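You operate a simulated robot arm through the tools that you are given. There is no shell and no other tool.

You are at the controls of a simulated two-armed robot. One attempt, no reset.

Task
Test the panel stop button on the running cup machine.
Fine: press Start, push the panel stop button in, pull it out again, press Reset, then turn the main switch off.

The check looks at the end state, three seconds after you hand in, the way a careful person would. Anything else that was tipped, shoved, dropped, spilled or broken makes it a failure.

Robot
Two 7-joint arms with fingered hands on one trunk that stands fixed in place. Base frame: the origin is at the foot of the trunk, x ahead of it, y to its left, z up. Lengths are in mm, angles in degrees, forces in N, time in s.
The left shoulder is at [30, 136, 1380], the right one opposite. With the tool pointing down near the work surface each hand reaches from about 100 to 920 mm from the base axis, measured 20 degrees to its own side. Payload 5 kg a hand.
Tool frame (each hand has its own): the origin (TCP) lies between the finger pads and is the grasp point; the fingertips stand 42 mm ahead of it; z points along the fingers, y is the line along which they close. The gripper opens to 208 mm; its body begins 119 mm behind the TCP. The gripper is a hand of 4 fingers: y runs from the thumb to the fingers, the wrist lies at [0, 0, -332] in the tool frame, and closing takes about 1.5 s.
Orientation is told as [roll, pitch, yaw] about the base's x, y, z axes, in that order, counted from this pose: with the fingers straight down and closing along the base's y, the tool's x points along the base's -x, its y along +y and its z along -z.

Tools
- The arms move only by the tool nudge_tool. It takes "left_commands", "right_commands" or both (then of equal length, played together; a hand with none holds still); each is a list of rows, each a list of 7 numbers: the turn, a rotation vector about the tool's x, y, z in rad, then the shift along the tool's x, y, z in cm, then the closure, from 0 (fully open) to 1 (shut). In form: [[rx, ry, rz, tx, ty, tz, jaw], ...]. A call has 1 to 20 rows; each row shifts and turns the commanded pose from where the row before left it, along the tool's axes as they then stand. Rows are played at 5 a second. More than 50 mm and 8.6 degrees between two rows, or a gripper value outside its range, and nothing of the call is played. A pose out of reach is approached as far as the arm can. The call stops where the force on the tool passes 70 N (or 10 N more than at its start, if that is more) or the arm is blocked; 0.2 s more then pass. The fingers move at their own pace (about 72 mm/s each) and stop on an object; they squeeze with about 34 N. The grip force told is the motor's: it shows also when the fingers shut on nothing. Time passes only in rows, and 0.2 s behind the last, so rows that do not move let the fingers close. The reply holds the time, the measured pose of the TCP, the force on the tool along the base axes, the opening and the grip force, in the units named above and with some noise, with the torque about the TCP (base axes, N m) and any sound that the robot's microphone picked up, and new pictures: "views" is both (left out), scene, wrist or none (wrist: the cameras of the hands that moved).
- Cameras (640 x 400 px; columns grow to the right, rows downward): "scene" is now at [43, -26.4, 2103.2]; the picture's right is [-0.23, -0.97, 0.00], its down [-0.76, 0.18, -0.62] and it looks along [0.60, -0.14, -0.79] (base axes); focal length 359 px, centre (320, 200). "left" rides on the left gripper at [-101, 0, -145] in its tool frame; the picture's right is [0.00, -1.00, 0.00], its down [0.82, 0.00, -0.57] and it looks along [0.57, 0.00, 0.82] (tool axes); focal length 261 px, centre (320, 200). "right" rides on the right gripper at [101, 0, -145] in its tool frame; the picture's right is [0.00, 1.00, 0.00], its down [-0.82, 0.00, -0.57] and it looks along [-0.57, 0.00, 0.82] (tool axes); focal length 261 px, centre (320, 200). There is no depth. A picture from a camera that has moved, and an enlarged one, comes with that camera's place and axes in the base frame and with its lens. The place of the scene camera against the robot may be out by one fixed shift of up to 12 mm in any direction.
- raise_lower(by): moves the trunk up (or, below 0, down) by that many mm; the arms and the scene camera ride with it, the base frame stays. It gives what a move gives, with no picture.
- grasp_type(shape, hand): the hand has 4 fingers and takes this shape, open, in about a second: jaw (thumb against the fingers, like two jaws); tri (thumb and two fingers); tip (a fingertip pinch); poke (one finger out to press); point (the index stretched); flat (the hand flat); cup (the hand cupped); fist (a fist). The gripper value then closes the fingers along that shape, each until it touches; the sizes above hold for jaw. It gives what a move gives, with no picture.
- head_to(pan, tilt): turns the head with the scene camera to pan (to the left, within 143 degrees either way) and tilt (down, from -29 to 69), counted from straight ahead of the robot. It gives what a move gives, and a new picture of the scene camera.
- inspect(camera, box): a new picture of the part [left, top, right, bottom] of that camera's present view, enlarged. No time passes.
- sign_off(): hands the job in; it is judged then, once.

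Places have to be worked out from the pictures, the camera data and where the tool is seen. Open the grippers and draw the arms clear of the work before you hand the job in, unless the task says otherwise.

The tools are called as a command line: name --argument value ..., lists and objects as JSON in quotes. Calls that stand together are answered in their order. nudge_tool: Moves the arms, as the interface text tells. Its arguments: {"type":"object","properties":{"left_commands":{"type":"array","items":{"type":"array","items":{"type":"number"}}},"right_commands":{"type":"array","items":{"type":"array","items":{"type":"number"}}},"views":{"type":"string","enum":["both","scene","wrist","none"]}},"required":[]} The other tools are called the same way: raise_lower (by) moves the trunk up or down; grasp_type (shape, hand) gives the hand a shape; head_to (pan, tilt) turns the head that bears the scene camera; inspect (camera, box) takes an enlarged picture of a part of a camera's view; sign_off () hands the job in.

At the start:

```text
time_s: 0.0
left_tool_pos: [601.9, 249.3, 1484.6]
left_tcp_rot: [0.0, -0.1, 0.0]
left_contact_force: [0.0, -0.4, -0.1]
left_wrist_torque: [-0.01, 0.0, 0.01]
left_opening: 207.9
left_grasp_force: 0.0
left_shape: jaw
right_tool_pos: [589.1, -279.2, 1402.2]
right_tcp_rot: [0.0, -0.1, 0.0]
right_contact_force: [0.9, -0.7, 0.1]
right_wrist_torque: [0.05, -0.01, 0.02]
right_opening: 208.0
right_grasp_force: 0.0
right_shape: jaw
trunk travel left (down, up): [-400.0, 90.0]
head pan, tilt (commanded): [-13.5, 51.9]
```

scene: 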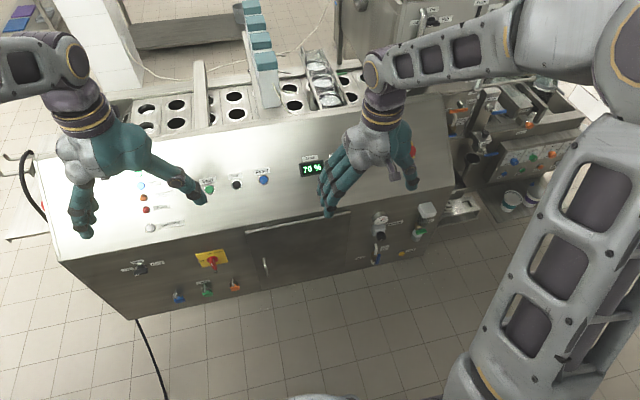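
right: 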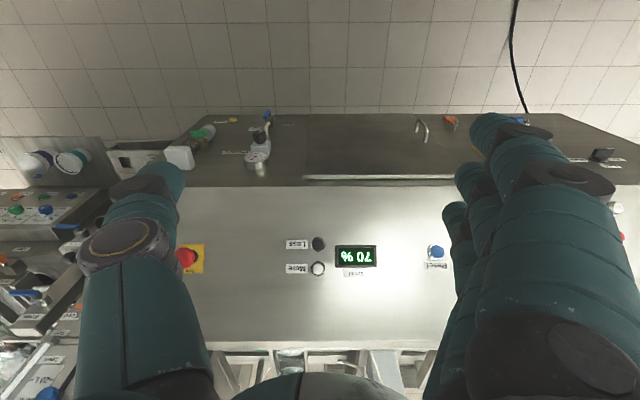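
left: 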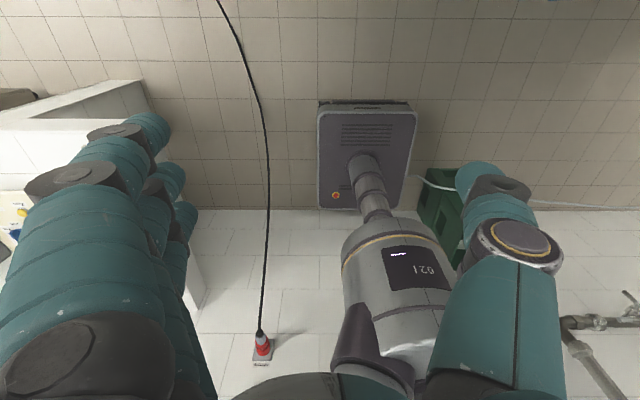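

I start by looking closer at the machine's sloped panel and front face to find the labels.

inspect --camera "scene" --box '[100, 130, 340, 310]'

inspect --camera "scene" --box '[320, 130, 480, 270]'

inspect --camera "right" --box '[160, 100, 640, 350]'

```text
2.22 times, centred on (220, 220) of scene
camera zoom: at [43.0, -26.4, 2103.2], right [-0.23, -0.97, 0.0], down [-0.76, 0.18, -0.62], along [0.6, -0.14, -0.79], focal length 798 px, centre (542, 156)
```

zoom: 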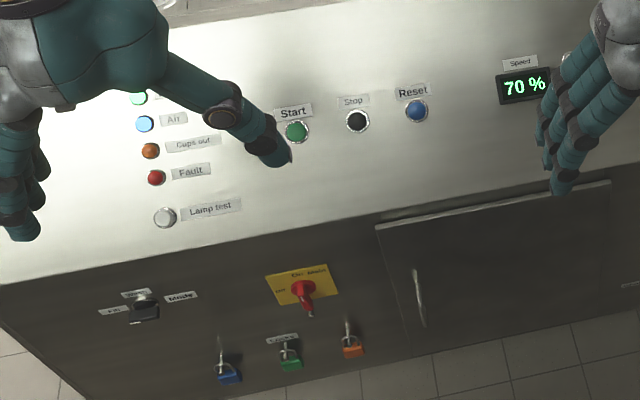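

```text
2.86 times, centred on (400, 200) of scene
camera zoom: at [43.0, -26.4, 2103.2], right [-0.23, -0.97, 0.0], down [-0.76, 0.18, -0.62], along [0.6, -0.14, -0.79], focal length 1026 px, centre (91, 200)
```

zoom: 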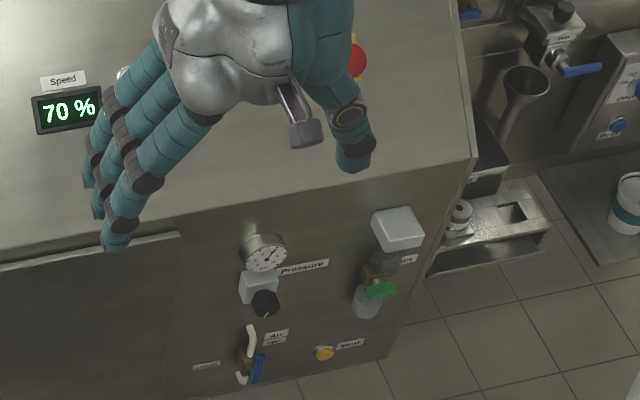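

```text
1.33 times, centred on (400, 225) of right
camera zoom: at [487.0, -278.4, 1547.2], right [0.01, 1.0, 0.0], down [0.82, 0.0, 0.57], along [0.57, 0.0, -0.82], focal length 348 px, centre (213, 167)
```

zoom: 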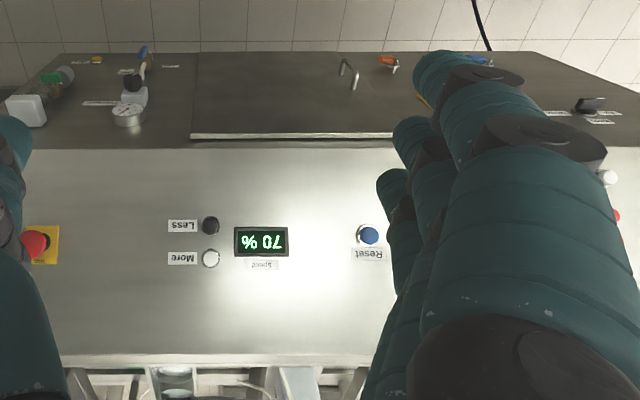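

The panel looks like a slope with Start/Stop/Reset and a mushroom button at its right end, and the main switch is on the vertical front. I zoom into the main switch, the mushroom and the yellow button for labels.

inspect --camera "scene" --box '[180, 235, 260, 285]'

inspect --camera "right" --box '[150, 220, 250, 290]'

inspect --camera "scene" --box '[370, 200, 450, 265]'

inspect --camera "scene" --box '[120, 160, 220, 235]'

```text
8.00 times, centred on (220, 260) of scene
camera zoom: at [43.0, -26.4, 2103.2], right [-0.23, -0.97, 0.0], down [-0.76, 0.18, -0.62], along [0.6, -0.14, -0.79], focal length 2873 px, centre (1120, -280)
```

zoom: 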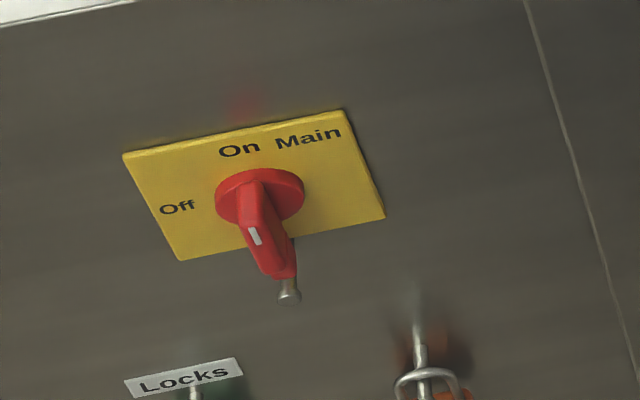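

```text
5.71 times, centred on (200, 255) of right
camera zoom: at [487.0, -278.4, 1547.2], right [0.01, 1.0, 0.0], down [0.82, 0.0, 0.57], along [0.57, 0.0, -0.82], focal length 1489 px, centre (1006, -114)
```

zoom: 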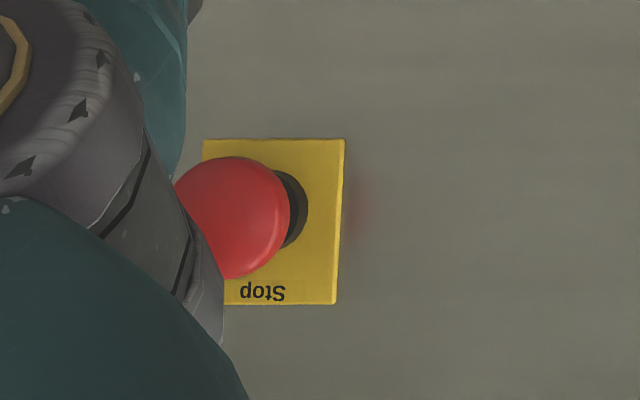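

```text
6.15 times, centred on (410, 232) of scene
camera zoom: at [43.0, -26.4, 2103.2], right [-0.23, -0.97, 0.0], down [-0.76, 0.18, -0.62], along [0.6, -0.14, -0.79], focal length 2210 px, centre (-234, 0)
```

zoom: 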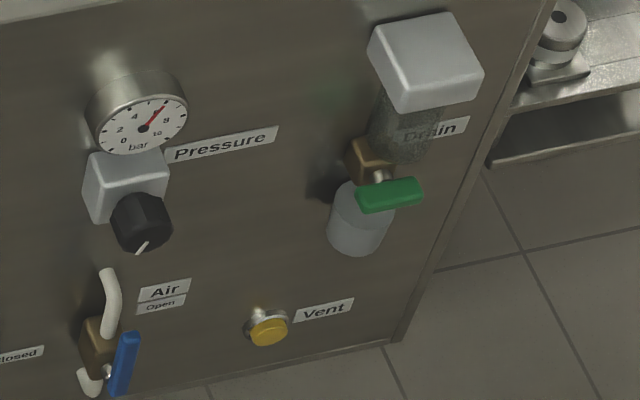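

```text
5.33 times, centred on (170, 198) of scene
camera zoom: at [43.0, -26.4, 2103.2], right [-0.23, -0.97, 0.0], down [-0.76, 0.18, -0.62], along [0.6, -0.14, -0.79], focal length 1916 px, centre (1120, 213)
```

zoom: 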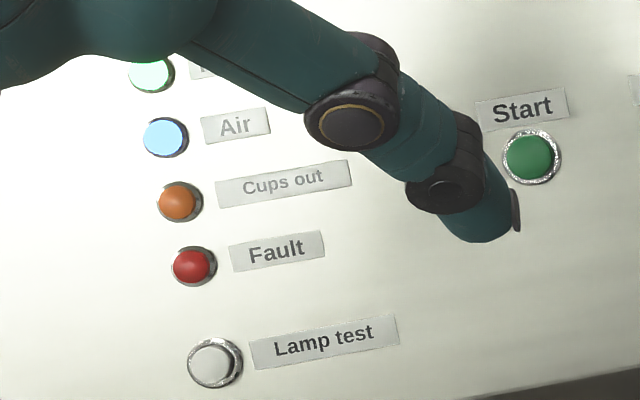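

The main switch handle stands at On (Off is to the left, counter-clockwise), and the mushroom labelled "Stop" sits at about (905, -557, 1155). I shape the left hand for poking and tilt the right hand about 25° toward the mushroom for a better look.

grasp_type --hand "left" --shape "poke"

nudge_tool --right_commands '[[0, -0.11, 0, 0, -4, 0, 0], [0, -0.11, 0, 0, -4, 0, 0], [0, -0.11, 0, 0, -4, 0, 0], [0, -0.11, 0, 0, -4, 0, 0]]' --views "both"

```text
time_s: 0.9
left_tool_pos: [603.0, 249.8, 1482.8]
left_tcp_rot: [-0.1, 0.2, 0.0]
left_contact_force: [0.7, 0.8, -0.3]
left_wrist_torque: [-0.03, 0.01, 0.01]
left_opening: 0.2
left_grasp_force: 0.0
left_shape: poke
right_tool_pos: [589.2, -278.4, 1401.8]
right_tcp_rot: [0.0, -0.1, -0.1]
right_contact_force: [0.2, 0.3, 0.5]
right_wrist_torque: [0.03, -0.02, -0.01]
right_opening: 208.0
right_grasp_force: 0.1
right_shape: jaw
trunk travel left (down, up): [-400.0, 90.0]
head pan, tilt (commanded): [-13.5, 51.9]
```

```text
time_s: 1.9
left_tool_pos: [599.3, 248.1, 1485.9]
left_tcp_rot: [0.1, -0.1, -0.1]
left_contact_force: [-1.0, -0.2, -0.1]
left_wrist_torque: [0.15, -0.15, -0.04]
left_opening: 0.2
left_grasp_force: 0.1
left_shape: poke
right_tool_pos: [588.6, -441.5, 1404.8]
right_tcp_rot: [0.1, -25.4, 0.0]
right_contact_force: [-1.1, 0.4, -0.4]
right_wrist_torque: [0.05, -0.07, 0.03]
right_opening: 207.7
right_grasp_force: 0.2
right_shape: jaw
trunk travel left (down, up): [-400.0, 90.0]
head pan, tilt (commanded): [-13.5, 51.9]
camera scene: at [40.1, -29.2, 2103.3], right [-0.23, -0.97, 0.0], down [-0.76, 0.18, -0.62], along [0.6, -0.14, -0.79], focal length 359 px, centre (320, 200)
camera right: at [434.0, -440.8, 1491.3], right [0.0, 1.0, 0.0], down [0.5, 0.0, 0.87], along [0.87, 0.0, -0.5], focal length 261 px, centre (320, 200)
```

scene: 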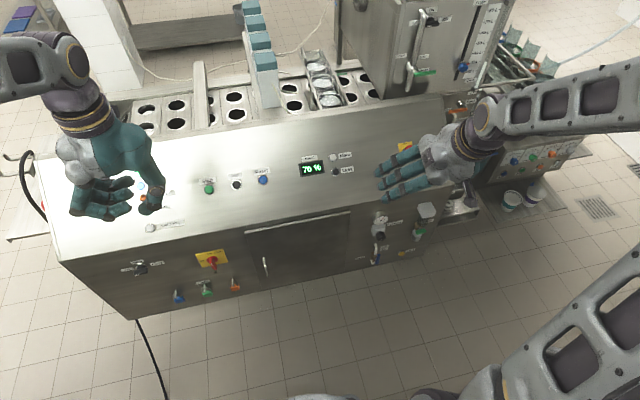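
right: 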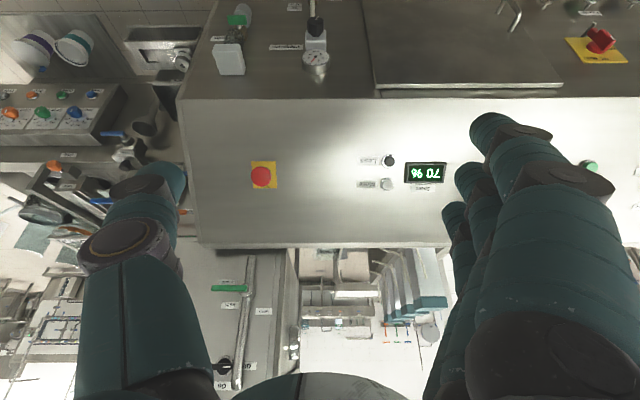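

I zoom on the new right view to measure the panel edges and the mushroom better.

inspect --camera "right" --box '[180, 80, 340, 260]'

inspect --camera "right" --box '[340, 80, 480, 170]'

inspect --camera "scene" --box '[100, 130, 340, 310]'

inspect --camera "scene" --box '[340, 90, 480, 200]'

```text
2.22 times, centred on (260, 170) of right
camera zoom: at [434.0, -440.8, 1491.3], right [0.0, 1.0, 0.0], down [0.5, 0.0, 0.87], along [0.87, 0.0, -0.5], focal length 579 px, centre (453, 267)
```

zoom: 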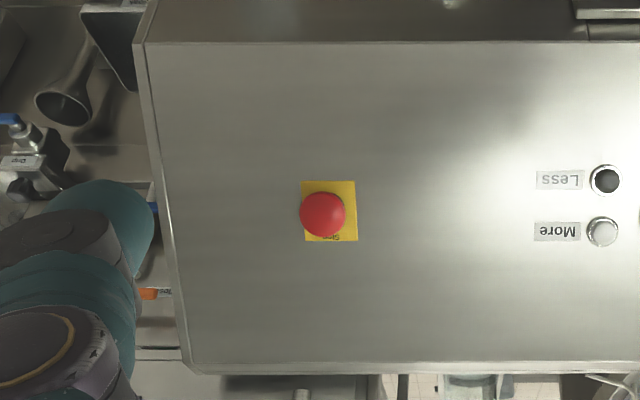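

```text
4.44 times, centred on (410, 125) of right
camera zoom: at [434.0, -440.8, 1491.3], right [0.0, 1.0, 0.0], down [0.5, 0.0, 0.87], along [0.87, 0.0, -0.5], focal length 1158 px, centre (-80, 533)
```

zoom: 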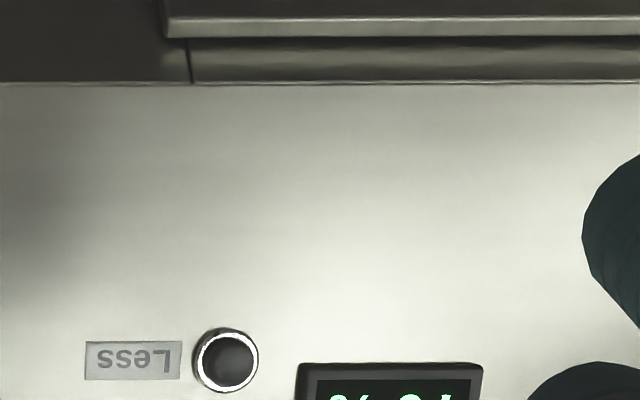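

```text
2.22 times, centred on (220, 220) of scene
camera zoom: at [40.1, -29.2, 2103.3], right [-0.23, -0.97, 0.0], down [-0.76, 0.18, -0.62], along [0.6, -0.14, -0.79], focal length 798 px, centre (542, 156)
```

zoom: 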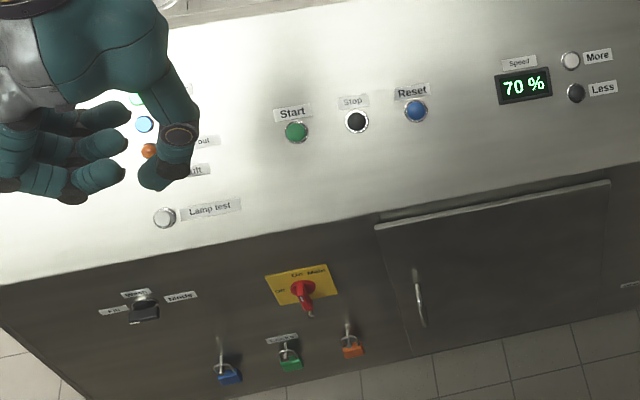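

```text
3.64 times, centred on (410, 145) of scene
camera zoom: at [40.1, -29.2, 2103.3], right [-0.23, -0.97, 0.0], down [-0.76, 0.18, -0.62], along [0.6, -0.14, -0.79], focal length 1306 px, centre (-7, 400)
```

zoom: 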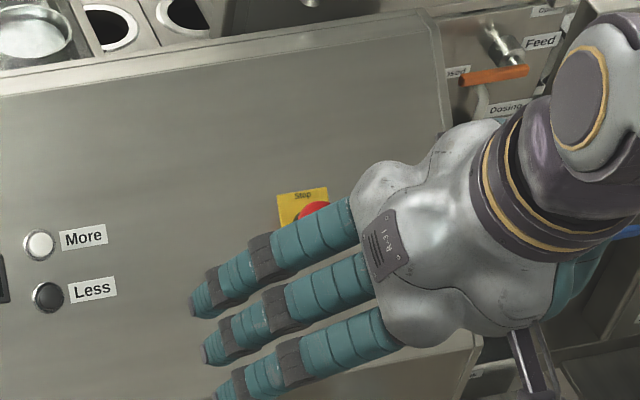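

Triangulating More/Less/Reset gives a panel slope of about 44°, with the button row near x≈906, z≈1151 (Start y≈160, Reset y≈-28, Stop mushroom y≈-560). I pitch the left hand to -44° so it faces the panel normal.

nudge_tool --left_commands '[[0, -0.128, 0, 0, 0, 0, 0], [0, -0.128, 0, 0, 0, 0, 0], [0, -0.128, 0, 0, 0, 0, 0], [0, -0.128, 0, 0, 0, 0, 0], [0, -0.128, 0, 0, 0, 0, 0], [0, -0.128, 0, 0, 0, 0, 0]]' --views "both"

```text
time_s: 3.3
left_tool_pos: [599.6, 258.6, 1498.0]
left_tcp_rot: [0.9, -42.1, -0.4]
left_contact_force: [2.0, -5.7, 3.2]
left_wrist_torque: [0.69, 0.44, 0.5]
left_opening: 0.0
left_grasp_force: 0.1
left_shape: poke
left hand out of reach, approached as far as the arm can: row 6
right_tool_pos: [588.9, -434.5, 1405.7]
right_tcp_rot: [-0.1, -25.3, 0.0]
right_contact_force: [-0.9, 3.2, 1.4]
right_wrist_torque: [-0.44, 0.1, -0.17]
right_opening: 208.1
right_grasp_force: 0.1
right_shape: jaw
trunk travel left (down, up): [-400.0, 90.0]
head pan, tilt (commanded): [-13.5, 51.9]
camera scene: at [41.9, -21.2, 2103.4], right [-0.23, -0.97, 0.0], down [-0.76, 0.18, -0.62], along [0.6, -0.15, -0.79], focal length 359 px, centre (320, 200)
camera left: at [579.3, 254.9, 1671.9], right [0.01, -1.0, -0.01], down [-0.99, -0.01, -0.13], along [0.13, 0.01, -0.99], focal length 261 px, centre (320, 200)
```

scene: 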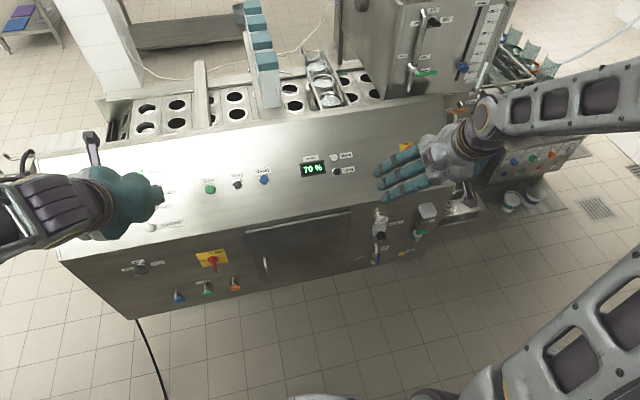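
left: 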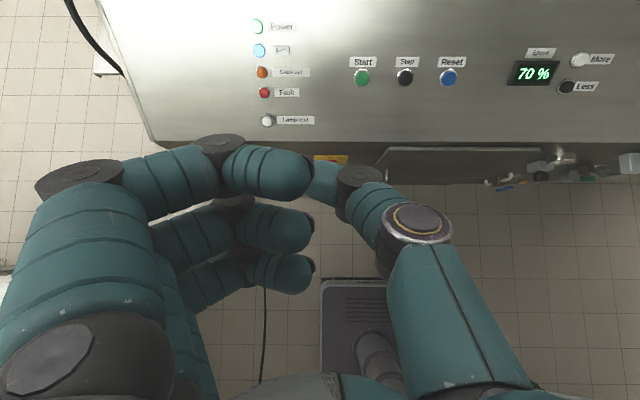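

The left hand is at the inner edge of its reach, with the panel in clear view. I advance it toward a standoff in front of Start while closing the poke shape, to see which finger sticks out.

nudge_tool --left_commands '[[0, 0, 0, 0.24, -1.5, 4.06, 1], [0, 0, 0, 0.24, -1.5, 4.06, 1], [0, 0, 0, 0.24, -1.5, 4.06, 1], [0, 0, 0, 0.24, -1.5, 4.06, 1], [0, 0, 0, 0.24, -1.5, 4.06, 1], [0, 0, 0, 0.24, -1.5, 4.06, 1], [0, 0, 0, 0, 0, 0, 1], [0, 0, 0, 0, 0, 0, 1]]' --views "both"

```text
time_s: 5.1
left_tool_pos: [606.3, 252.8, 1489.6]
left_tcp_rot: [0.1, -43.8, -0.1]
left_contact_force: [-0.8, -0.3, 0.2]
left_wrist_torque: [0.01, 0.0, 0.02]
left_opening: 0.0
left_grasp_force: 0.1
left_shape: poke
left hand out of reach, approached as far as the arm can: row 1, 2, 3, 4, 5, 6
right_tool_pos: [589.0, -440.3, 1403.0]
right_tcp_rot: [0.2, -25.3, -0.1]
right_contact_force: [-0.6, -0.1, 0.1]
right_wrist_torque: [0.01, -0.02, -0.02]
right_opening: 207.9
right_grasp_force: 0.1
right_shape: jaw
trunk travel left (down, up): [-400.0, 90.0]
head pan, tilt (commanded): [-13.5, 51.9]
camera scene: at [42.7, -26.5, 2103.2], right [-0.23, -0.97, 0.0], down [-0.76, 0.18, -0.62], along [0.6, -0.14, -0.79], focal length 359 px, centre (320, 200)
camera left: at [580.6, 252.7, 1663.6], right [0.0, -1.0, 0.0], down [-0.99, 0.0, -0.16], along [0.16, 0.0, -0.99], focal length 261 px, centre (320, 200)
```

scene: 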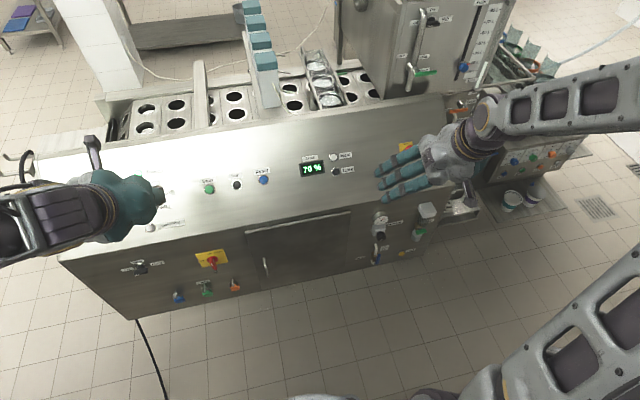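
left: 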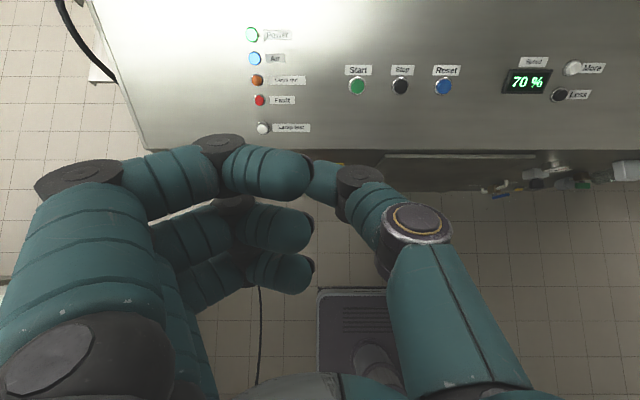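

The left arm did not follow (blocked at a joint limit at this pitch near the body). I ease the pitch back and see whether it moves.

nudge_tool --left_commands '[[0, 0.1, 0, 0, 0, 0, 1], [0, 0.1, 0, 0, 0, 0, 1]]' --views "wrist"

```text
time_s: 5.7
left_tool_pos: [607.2, 253.6, 1489.1]
left_tcp_rot: [0.1, -32.4, -0.1]
left_contact_force: [0.5, -0.3, 0.0]
left_wrist_torque: [0.06, 0.04, 0.0]
left_opening: 0.2
left_grasp_force: 0.1
left_shape: poke
right_tool_pos: [591.1, -439.1, 1402.4]
right_tcp_rot: [0.0, -25.2, -0.1]
right_contact_force: [0.6, -0.5, 0.2]
right_wrist_torque: [-0.02, 0.06, -0.01]
right_opening: 207.7
right_grasp_force: 0.2
right_shape: jaw
trunk travel left (down, up): [-400.0, 90.0]
head pan, tilt (commanded): [-13.5, 51.9]
camera left: at [616.3, 252.7, 1664.6], right [0.0, -1.0, 0.0], down [-1.0, 0.0, 0.04], along [-0.04, 0.0, -1.0], focal length 261 px, centre (320, 200)
```

left: 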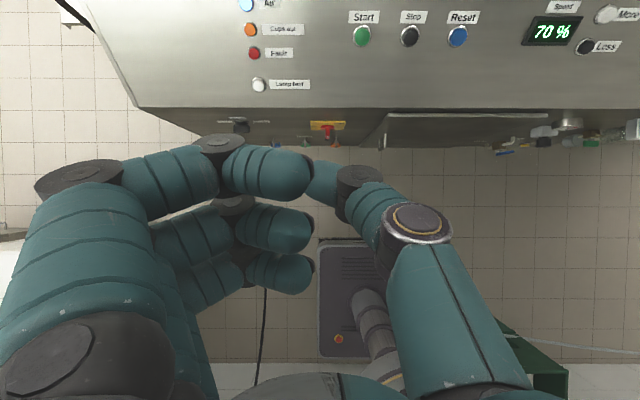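

The arm moves again when the pitch is eased. I check the hand shape closely before proceeding.

inspect --camera "left" --box '[180, 110, 460, 300]'

inspect --camera "scene" --box '[40, 120, 240, 260]'

```text
2.11 times, centred on (320, 205) of left
camera zoom: at [616.3, 252.7, 1664.6], right [0.0, -1.0, 0.0], down [-1.0, 0.0, 0.04], along [-0.04, 0.0, -1.0], focal length 549 px, centre (320, 190)
```

zoom: 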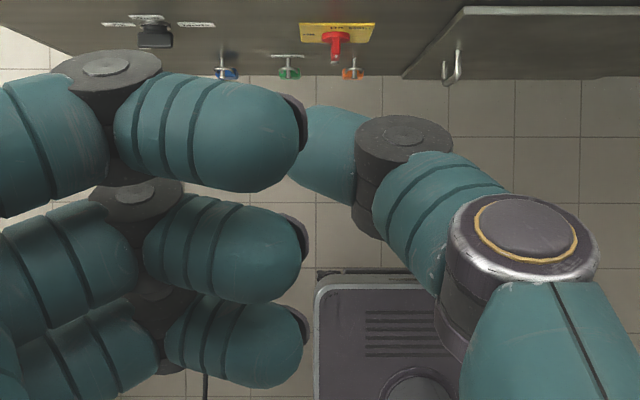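

```text
2.86 times, centred on (140, 190) of scene
camera zoom: at [44.4, -27.0, 2103.2], right [-0.23, -0.97, 0.0], down [-0.77, 0.18, -0.62], along [0.6, -0.14, -0.79], focal length 1026 px, centre (834, 229)
```

zoom: 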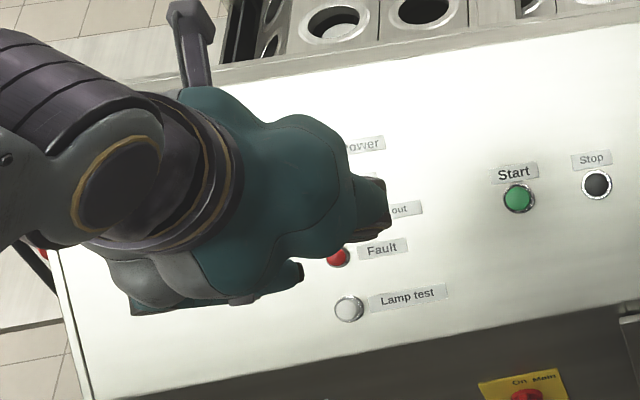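

In "poke" the index tip sits beak-like against the thumb. I try "point" to compare whether the index stretches out more clearly.

grasp_type --hand "left" --shape "point"

inspect --camera "left" --box '[0, 0, 640, 400]'

inspect --camera "scene" --box '[40, 120, 240, 260]'

```text
time_s: 6.6
left_tool_pos: [607.2, 253.3, 1488.8]
left_tcp_rot: [0.0, -32.6, -0.1]
left_contact_force: [0.6, -0.4, -1.0]
left_wrist_torque: [0.0, 0.0, -0.03]
left_opening: 201.7
left_grasp_force: 0.0
left_shape: point
right_tool_pos: [589.4, -439.8, 1402.9]
right_tcp_rot: [0.0, -25.2, -0.1]
right_contact_force: [-0.5, 0.6, 0.5]
right_wrist_torque: [-0.01, 0.02, 0.0]
right_opening: 207.8
right_grasp_force: 0.0
right_shape: jaw
trunk travel left (down, up): [-400.0, 90.0]
head pan, tilt (commanded): [-13.5, 51.9]
```

```text
1.00 times, centred on (320, 200) of left (not enlarged: the box is as wide or as high as the picture)
camera zoom: at [615.0, 253.6, 1665.1], right [0.0, -1.0, 0.0], down [-1.0, 0.0, 0.04], along [-0.04, 0.0, -1.0], focal length 261 px, centre (320, 200)
```

zoom: 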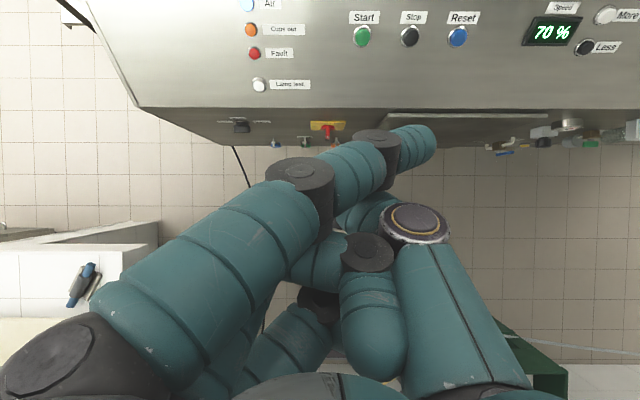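

```text
2.86 times, centred on (140, 190) of scene
camera zoom: at [42.9, -26.2, 2103.2], right [-0.23, -0.97, 0.0], down [-0.76, 0.18, -0.62], along [0.6, -0.14, -0.79], focal length 1026 px, centre (834, 229)
```

zoom: 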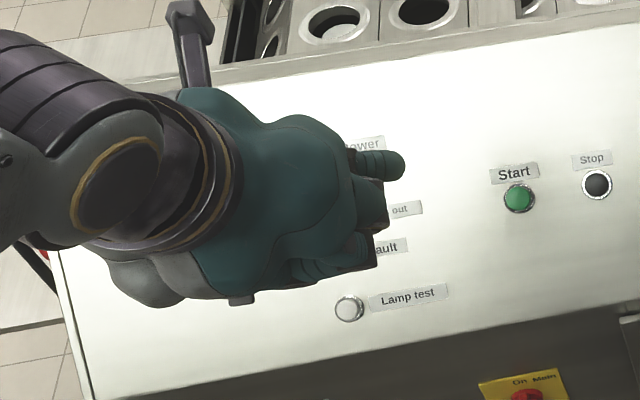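

"Point" throws the index sideways off the tool axis, while "poke" keeps its tip near the axis, so I go back to poke and advance toward a standoff in front of Start at the present -32° pitch.

grasp_type --hand "left" --shape "poke"

nudge_tool --left_commands '[[0, 0, 0, -0.74, -1.26, 4.31, 1], [0, 0, 0, -0.74, -1.26, 4.31, 1], [0, 0, 0, -0.74, -1.26, 4.31, 1], [0, 0, 0, -0.74, -1.26, 4.31, 1], [0, 0, 0, -0.74, -1.26, 4.31, 1], [0, 0, 0, -0.74, -1.26, 4.31, 1], [0, 0, 0, 0, 0, 0, 1]]' --views "both"

```text
time_s: 7.5
left_tool_pos: [606.7, 252.5, 1490.4]
left_tcp_rot: [0.1, -32.6, -0.1]
left_contact_force: [-1.2, -0.7, -0.2]
left_wrist_torque: [0.03, -0.03, 0.01]
left_opening: 0.0
left_grasp_force: 0.1
left_shape: poke
right_tool_pos: [589.5, -440.0, 1404.0]
right_tcp_rot: [0.0, -25.2, 0.0]
right_contact_force: [-0.2, 0.3, -0.1]
right_wrist_torque: [0.02, -0.02, -0.02]
right_opening: 207.9
right_grasp_force: 0.1
right_shape: jaw
trunk travel left (down, up): [-400.0, 90.0]
head pan, tilt (commanded): [-13.5, 51.9]
```

```text
time_s: 9.1
left_tool_pos: [785.6, 181.6, 1294.5]
left_tcp_rot: [0.0, -32.6, -0.1]
left_contact_force: [-0.1, 0.2, 0.6]
left_wrist_torque: [0.02, -0.05, 0.03]
left_opening: 0.1
left_grasp_force: 0.0
left_shape: poke
right_tool_pos: [589.3, -439.7, 1404.4]
right_tcp_rot: [0.1, -25.4, 0.0]
right_contact_force: [-0.3, 0.1, -0.3]
right_wrist_torque: [0.0, -0.06, -0.04]
right_opening: 207.9
right_grasp_force: 0.0
right_shape: jaw
trunk travel left (down, up): [-400.0, 90.0]
head pan, tilt (commanded): [-13.5, 51.9]
camera scene: at [41.2, -26.3, 2103.3], right [-0.23, -0.97, 0.0], down [-0.76, 0.18, -0.62], along [0.6, -0.14, -0.79], focal length 359 px, centre (320, 200)
camera left: at [792.6, 180.9, 1470.9], right [0.0, -1.0, 0.0], down [-1.0, 0.0, 0.04], along [-0.04, 0.0, -1.0], focal length 261 px, centre (320, 200)
```

scene: 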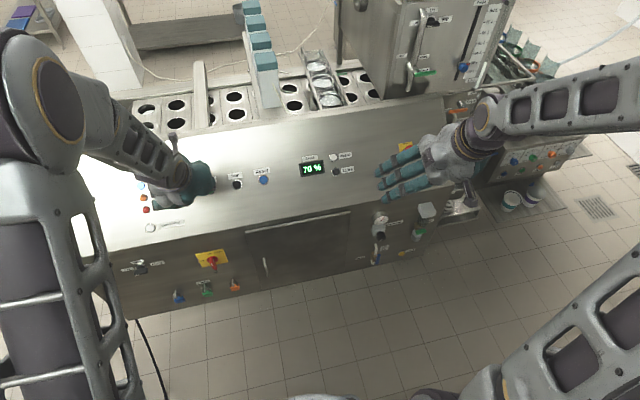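
left: 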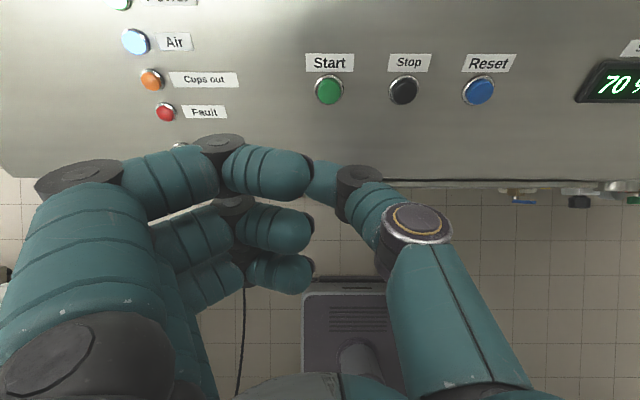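

The hand is now at (786, 182, 1295), and triangulating the wrist views puts Start near (917, 169, 1136). I zoom the scene view to see the poke fingertip relative to the panel.

inspect --camera "scene" --box '[130, 130, 280, 225]'

inspect --camera "right" --box '[440, 80, 640, 260]'

```text
4.21 times, centred on (205, 178) of scene
camera zoom: at [41.2, -26.3, 2103.3], right [-0.23, -0.97, 0.0], down [-0.76, 0.18, -0.62], along [0.6, -0.14, -0.79], focal length 1512 px, centre (804, 295)
```

zoom: 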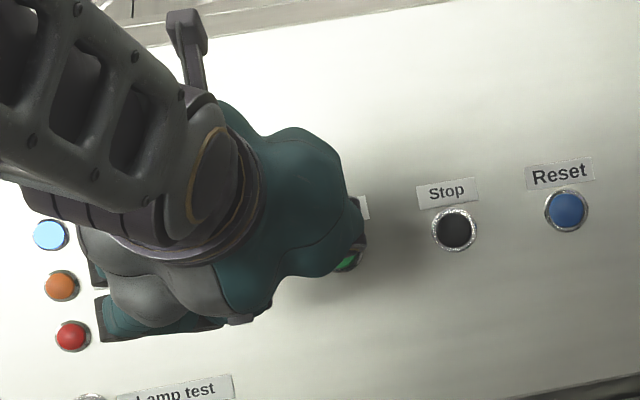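

```text
2.22 times, centred on (540, 170) of right
camera zoom: at [434.3, -439.0, 1491.7], right [0.01, 1.0, 0.0], down [0.5, 0.0, 0.87], along [0.87, 0.0, -0.5], focal length 579 px, centre (-169, 267)
```

zoom: 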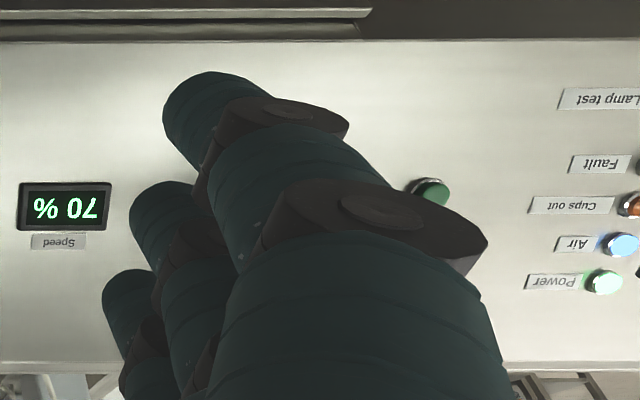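

The scene camera is blocked by the hand itself, so I approach in smaller steps and watch the tip against Start in the wrist camera.

nudge_tool --left_commands '[[0, 0, 0, -0.44, -0.6, 3.33, 1], [0, 0, 0, -0.44, -0.6, 3.33, 1], [0, 0, 0, -0.44, -0.6, 3.33, 1], [0, 0, 0, 0, 0, 0, 1]]' --views "wrist"

inspect --camera "left" --box '[220, 40, 440, 200]'

```text
time_s: 10.1
left_tool_pos: [847.2, 160.2, 1215.9]
left_tcp_rot: [0.0, -32.5, -0.1]
left_contact_force: [0.3, 0.5, 1.5]
left_wrist_torque: [0.01, -0.03, 0.01]
left_opening: 0.1
left_grasp_force: 0.0
left_shape: poke
right_tool_pos: [590.0, -439.1, 1402.9]
right_tcp_rot: [0.0, -25.1, -0.1]
right_contact_force: [0.2, 0.7, 0.6]
right_wrist_torque: [0.01, -0.07, 0.01]
right_opening: 208.1
right_grasp_force: 0.2
right_shape: jaw
trunk travel left (down, up): [-400.0, 90.0]
head pan, tilt (commanded): [-13.5, 51.9]
camera left: at [855.7, 160.1, 1392.5], right [0.0, -1.0, 0.0], down [-1.0, 0.0, 0.04], along [-0.04, 0.0, -1.0], focal length 261 px, centre (320, 200)
```

left: 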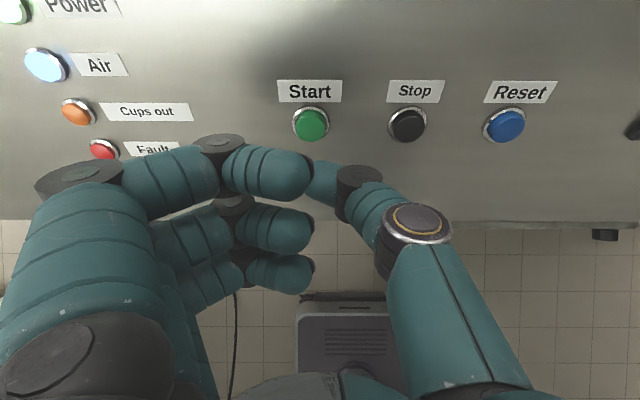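

```text
2.50 times, centred on (330, 120) of left
camera zoom: at [855.7, 160.1, 1392.5], right [0.0, -1.0, 0.0], down [-1.0, 0.0, 0.04], along [-0.04, 0.0, -1.0], focal length 652 px, centre (295, 400)
```

zoom: 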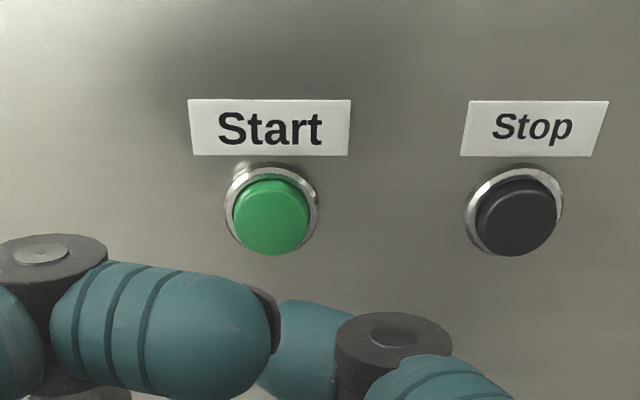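

Start's cap triangulates to about (913, 170, 1146), roughly 24 mm up-slope and 52 mm ahead of the tip. I move most of that and look again.

nudge_tool --left_commands '[[0, 0, 0, -1.2, 0.0, 1.3, 1], [0, 0, 0, -1.2, 0.0, 1.3, 1], [0, 0, 0, 0, 0, 0, 1]]' --views "wrist"

inspect --camera "left" --box '[220, 60, 440, 220]'

inspect --camera "scene" --box '[160, 150, 280, 225]'

```text
time_s: 10.9
left_tool_pos: [880.5, 160.2, 1207.8]
left_tcp_rot: [0.1, -32.5, -0.1]
left_contact_force: [-0.4, 0.3, 0.2]
left_wrist_torque: [0.02, -0.03, 0.0]
left_opening: 0.0
left_grasp_force: 0.1
left_shape: poke
right_tool_pos: [588.1, -440.0, 1404.0]
right_tcp_rot: [0.0, -25.3, -0.2]
right_contact_force: [-0.6, -0.1, -0.2]
right_wrist_torque: [0.01, -0.02, 0.02]
right_opening: 207.8
right_grasp_force: 0.1
right_shape: jaw
trunk travel left (down, up): [-400.0, 90.0]
head pan, tilt (commanded): [-13.5, 51.9]
camera left: at [889.9, 159.9, 1383.8], right [0.0, -1.0, 0.0], down [-1.0, 0.0, 0.04], along [-0.04, 0.0, -1.0], focal length 261 px, centre (320, 200)
```

left: 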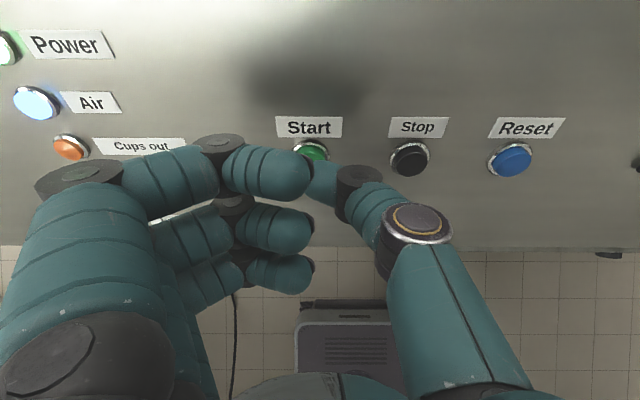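

```text
2.50 times, centred on (330, 140) of left
camera zoom: at [889.9, 159.9, 1383.8], right [0.0, -1.0, 0.0], down [-1.0, 0.0, 0.04], along [-0.04, 0.0, -1.0], focal length 652 px, centre (295, 350)
```

zoom: 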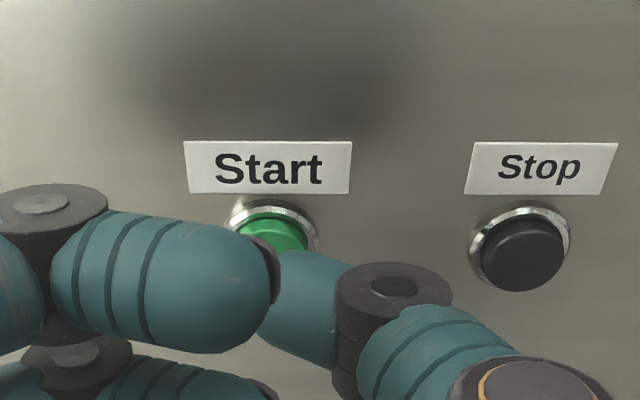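

```text
5.33 times, centred on (220, 188) of scene
camera zoom: at [41.9, -26.6, 2103.3], right [-0.23, -0.97, 0.0], down [-0.76, 0.18, -0.62], along [0.6, -0.14, -0.79], focal length 1916 px, centre (853, 267)
```

zoom: 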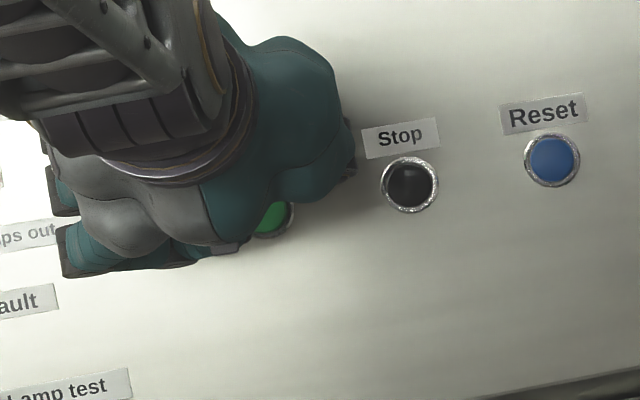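

The tip lines up laterally with Start and the rest is along the tool axis. I advance slowly in 4 mm rows and watch the force and sound.

nudge_tool --left_commands '[[0, 0, 0, 0, 0.1, 0.5, 1], [0, 0, 0, 0, 0.1, 0.5, 1], [0, 0, 0, 0, 0, 0.5, 1], [0, 0, 0, 0, 0, 0, 1]]' --views "wrist"

inspect --camera "left" --box '[220, 60, 440, 220]'

```text
time_s: 11.9
left_tool_pos: [891.8, 163.1, 1196.4]
left_tcp_rot: [-0.1, -32.6, -0.1]
left_contact_force: [0.1, -0.1, -0.1]
left_wrist_torque: [0.0, 0.04, 0.02]
left_opening: 0.0
left_grasp_force: 0.1
left_shape: poke
right_tool_pos: [590.2, -438.9, 1403.6]
right_tcp_rot: [0.0, -25.2, 0.0]
right_contact_force: [0.4, 0.7, -0.3]
right_wrist_torque: [0.03, -0.04, 0.0]
right_opening: 207.7
right_grasp_force: 0.1
right_shape: jaw
trunk travel left (down, up): [-400.0, 90.0]
head pan, tilt (commanded): [-13.5, 51.9]
camera left: at [899.6, 161.9, 1372.0], right [0.0, -1.0, 0.0], down [-1.0, 0.0, 0.04], along [-0.04, 0.0, -1.0], focal length 261 px, centre (320, 200)
```

left: 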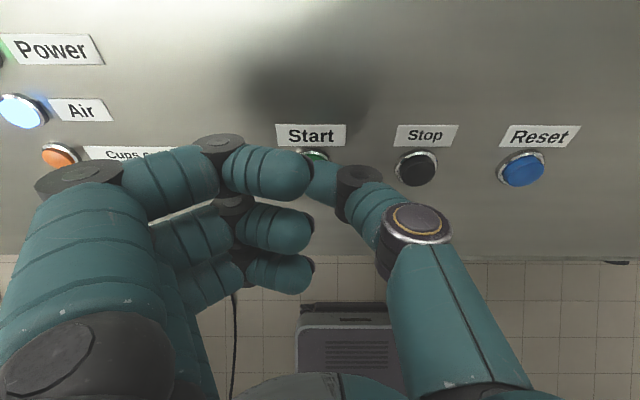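

```text
2.50 times, centred on (330, 140) of left
camera zoom: at [899.6, 161.9, 1372.0], right [0.0, -1.0, 0.0], down [-1.0, 0.0, 0.04], along [-0.04, 0.0, -1.0], focal length 652 px, centre (295, 350)
```

zoom: 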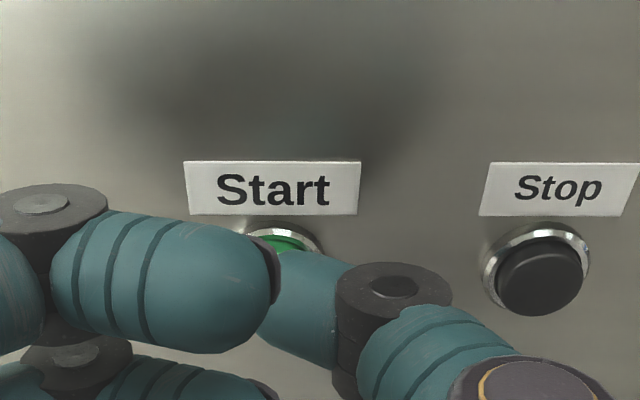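

No contact yet; the fingertip now covers Start. I continue in finer rows.

nudge_tool --left_commands '[[0, 0, 0, 0, 0, 0.3, 1], [0, 0, 0, 0, 0, 0.3, 1], [0, 0, 0, 0, 0, 0.3, 1], [0, 0, 0, 0, 0, 0, 1]]' --views "wrist"

inspect --camera "left" --box '[220, 60, 440, 220]'

```text
time_s: 12.9
left_tool_pos: [896.7, 163.3, 1189.1]
left_tcp_rot: [0.0, -32.5, 0.0]
left_contact_force: [0.1, -0.5, -0.2]
left_wrist_torque: [-0.02, -0.01, 0.0]
left_opening: 0.1
left_grasp_force: 0.1
left_shape: poke
right_tool_pos: [589.4, -439.4, 1403.5]
right_tcp_rot: [0.0, -25.3, -0.1]
right_contact_force: [-0.2, -0.4, -0.6]
right_wrist_torque: [-0.02, 0.02, 0.0]
right_opening: 208.0
right_grasp_force: 0.2
right_shape: jaw
trunk travel left (down, up): [-400.0, 90.0]
head pan, tilt (commanded): [-13.5, 51.9]
camera left: at [904.3, 162.3, 1364.7], right [0.0, -1.0, 0.0], down [-1.0, 0.0, 0.04], along [-0.04, 0.0, -1.0], focal length 261 px, centre (320, 200)
```

left: 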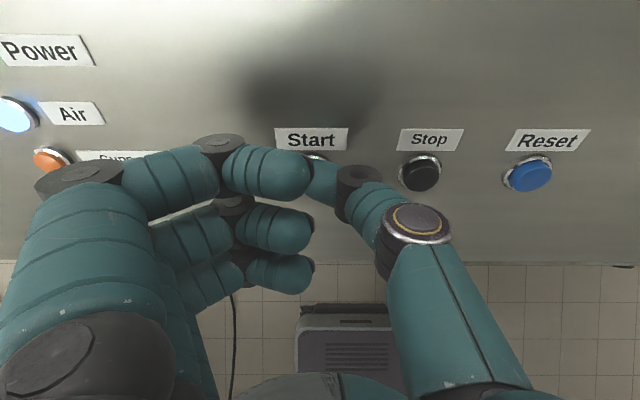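

```text
2.50 times, centred on (330, 140) of left
camera zoom: at [904.3, 162.3, 1364.7], right [0.0, -1.0, 0.0], down [-1.0, 0.0, 0.04], along [-0.04, 0.0, -1.0], focal length 652 px, centre (295, 350)
```

zoom: 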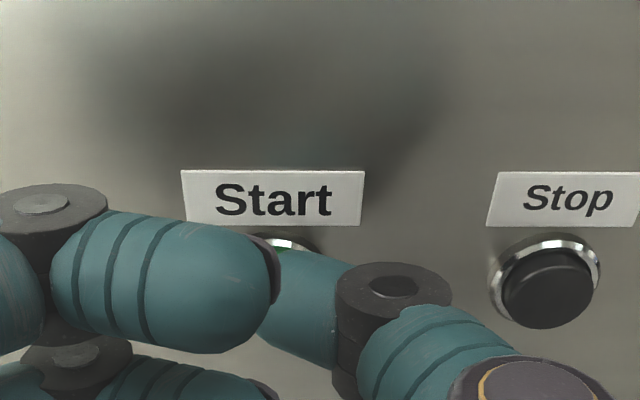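

Still no force; by my estimate the tip is within about 10 mm of the cap. I keep advancing in 3 mm rows.

nudge_tool --left_commands '[[0, 0, 0, 0, 0, 0.3, 1], [0, 0, 0, 0, 0, 0.3, 1], [0, 0, 0, 0, 0, 0.3, 1], [0, 0, 0, 0, 0, 0, 1]]' --views "wrist"

inspect --camera "left" --box '[220, 60, 440, 220]'

```text
time_s: 13.9
left_tool_pos: [900.0, 161.7, 1184.0]
left_tcp_rot: [0.0, -32.6, -0.2]
left_contact_force: [-4.9, -0.7, 13.3]
left_wrist_torque: [0.05, -0.11, -0.01]
left_opening: 0.1
left_grasp_force: 0.0
left_shape: poke
right_tool_pos: [588.2, -439.4, 1403.8]
right_tcp_rot: [0.0, -25.3, 0.0]
right_contact_force: [-0.4, -0.4, 0.2]
right_wrist_torque: [-0.01, 0.0, 0.0]
right_opening: 207.9
right_grasp_force: 0.1
right_shape: jaw
trunk travel left (down, up): [-400.0, 90.0]
head pan, tilt (commanded): [-13.5, 51.9]
heard: click
camera left: at [908.1, 161.0, 1359.0], right [0.0, -1.0, 0.0], down [-1.0, 0.0, 0.04], along [-0.04, 0.0, -1.0], focal length 261 px, centre (320, 200)
```

left: 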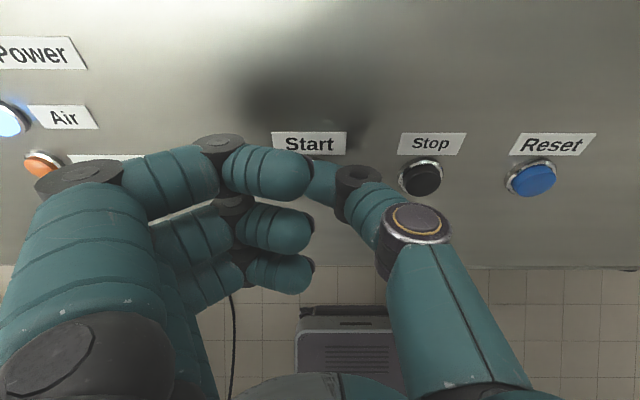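

```text
2.50 times, centred on (330, 140) of left
camera zoom: at [908.1, 161.0, 1359.0], right [0.0, -1.0, 0.0], down [-1.0, 0.0, 0.04], along [-0.04, 0.0, -1.0], focal length 652 px, centre (295, 350)
```

zoom: 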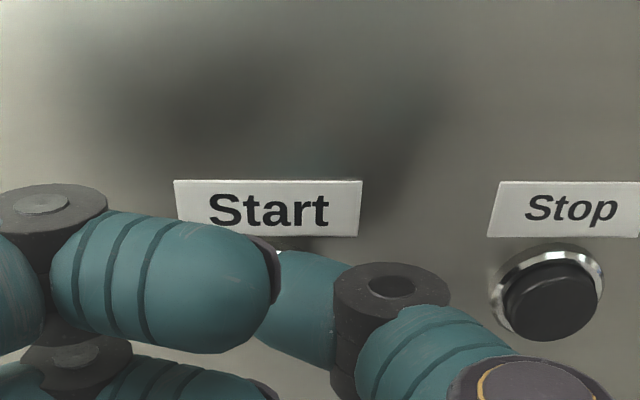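

A click at ~14 N: Start was pressed with the TCP at (900, 162, 1184). I retract along the tool axis and check the panel state.

nudge_tool --left_commands '[[0, 0, 0, 0, 0, -0.6, 1], [0, 0, 0, 0, 0, -2, 1], [0, 0, 0, 0, 0, -4, 1], [0, 0, 0, 0, 0, -4, 1], [0, 0, 0, 0, 0, -4, 1]]' --views "both"

inspect --camera "scene" --box '[100, 130, 340, 310]'

```text
time_s: 15.1
left_tool_pos: [820.0, 161.3, 1306.1]
left_tcp_rot: [0.0, -32.6, -0.1]
left_contact_force: [-0.2, 0.8, -0.6]
left_wrist_torque: [0.05, -0.16, 0.01]
left_opening: 0.0
left_grasp_force: 0.2
left_shape: poke
right_tool_pos: [587.4, -440.5, 1404.6]
right_tcp_rot: [-0.1, -25.3, -0.1]
right_contact_force: [-1.4, -1.5, 1.0]
right_wrist_torque: [0.06, -0.09, 0.02]
right_opening: 207.8
right_grasp_force: 0.1
right_shape: jaw
trunk travel left (down, up): [-400.0, 90.0]
head pan, tilt (commanded): [-13.5, 51.9]
camera scene: at [39.8, -27.1, 2103.4], right [-0.23, -0.97, 0.0], down [-0.76, 0.18, -0.62], along [0.6, -0.14, -0.79], focal length 359 px, centre (320, 200)
camera left: at [828.5, 160.4, 1482.0], right [0.0, -1.0, 0.0], down [-1.0, 0.0, 0.04], along [-0.04, 0.0, -1.0], focal length 261 px, centre (320, 200)
```

scene: 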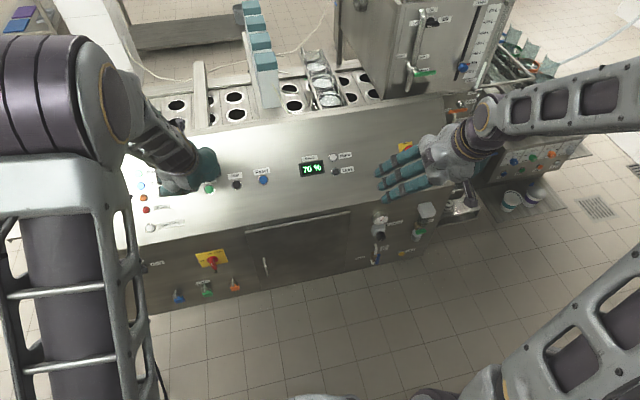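
left: 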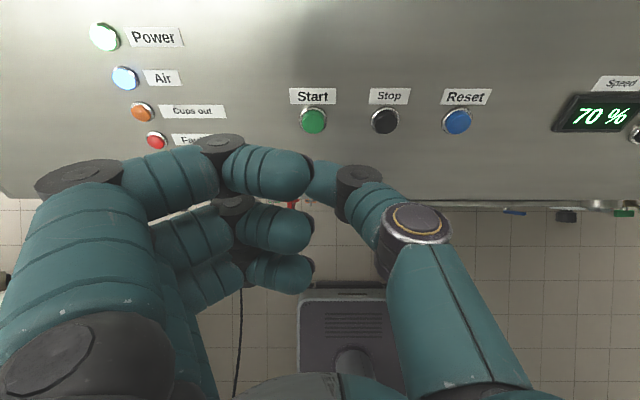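

```text
2.22 times, centred on (220, 220) of scene
camera zoom: at [39.8, -27.1, 2103.4], right [-0.23, -0.97, 0.0], down [-0.76, 0.18, -0.62], along [0.6, -0.14, -0.79], focal length 798 px, centre (542, 156)
```

zoom: 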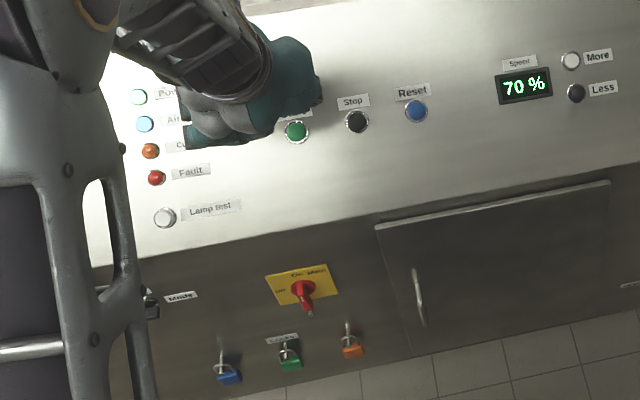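

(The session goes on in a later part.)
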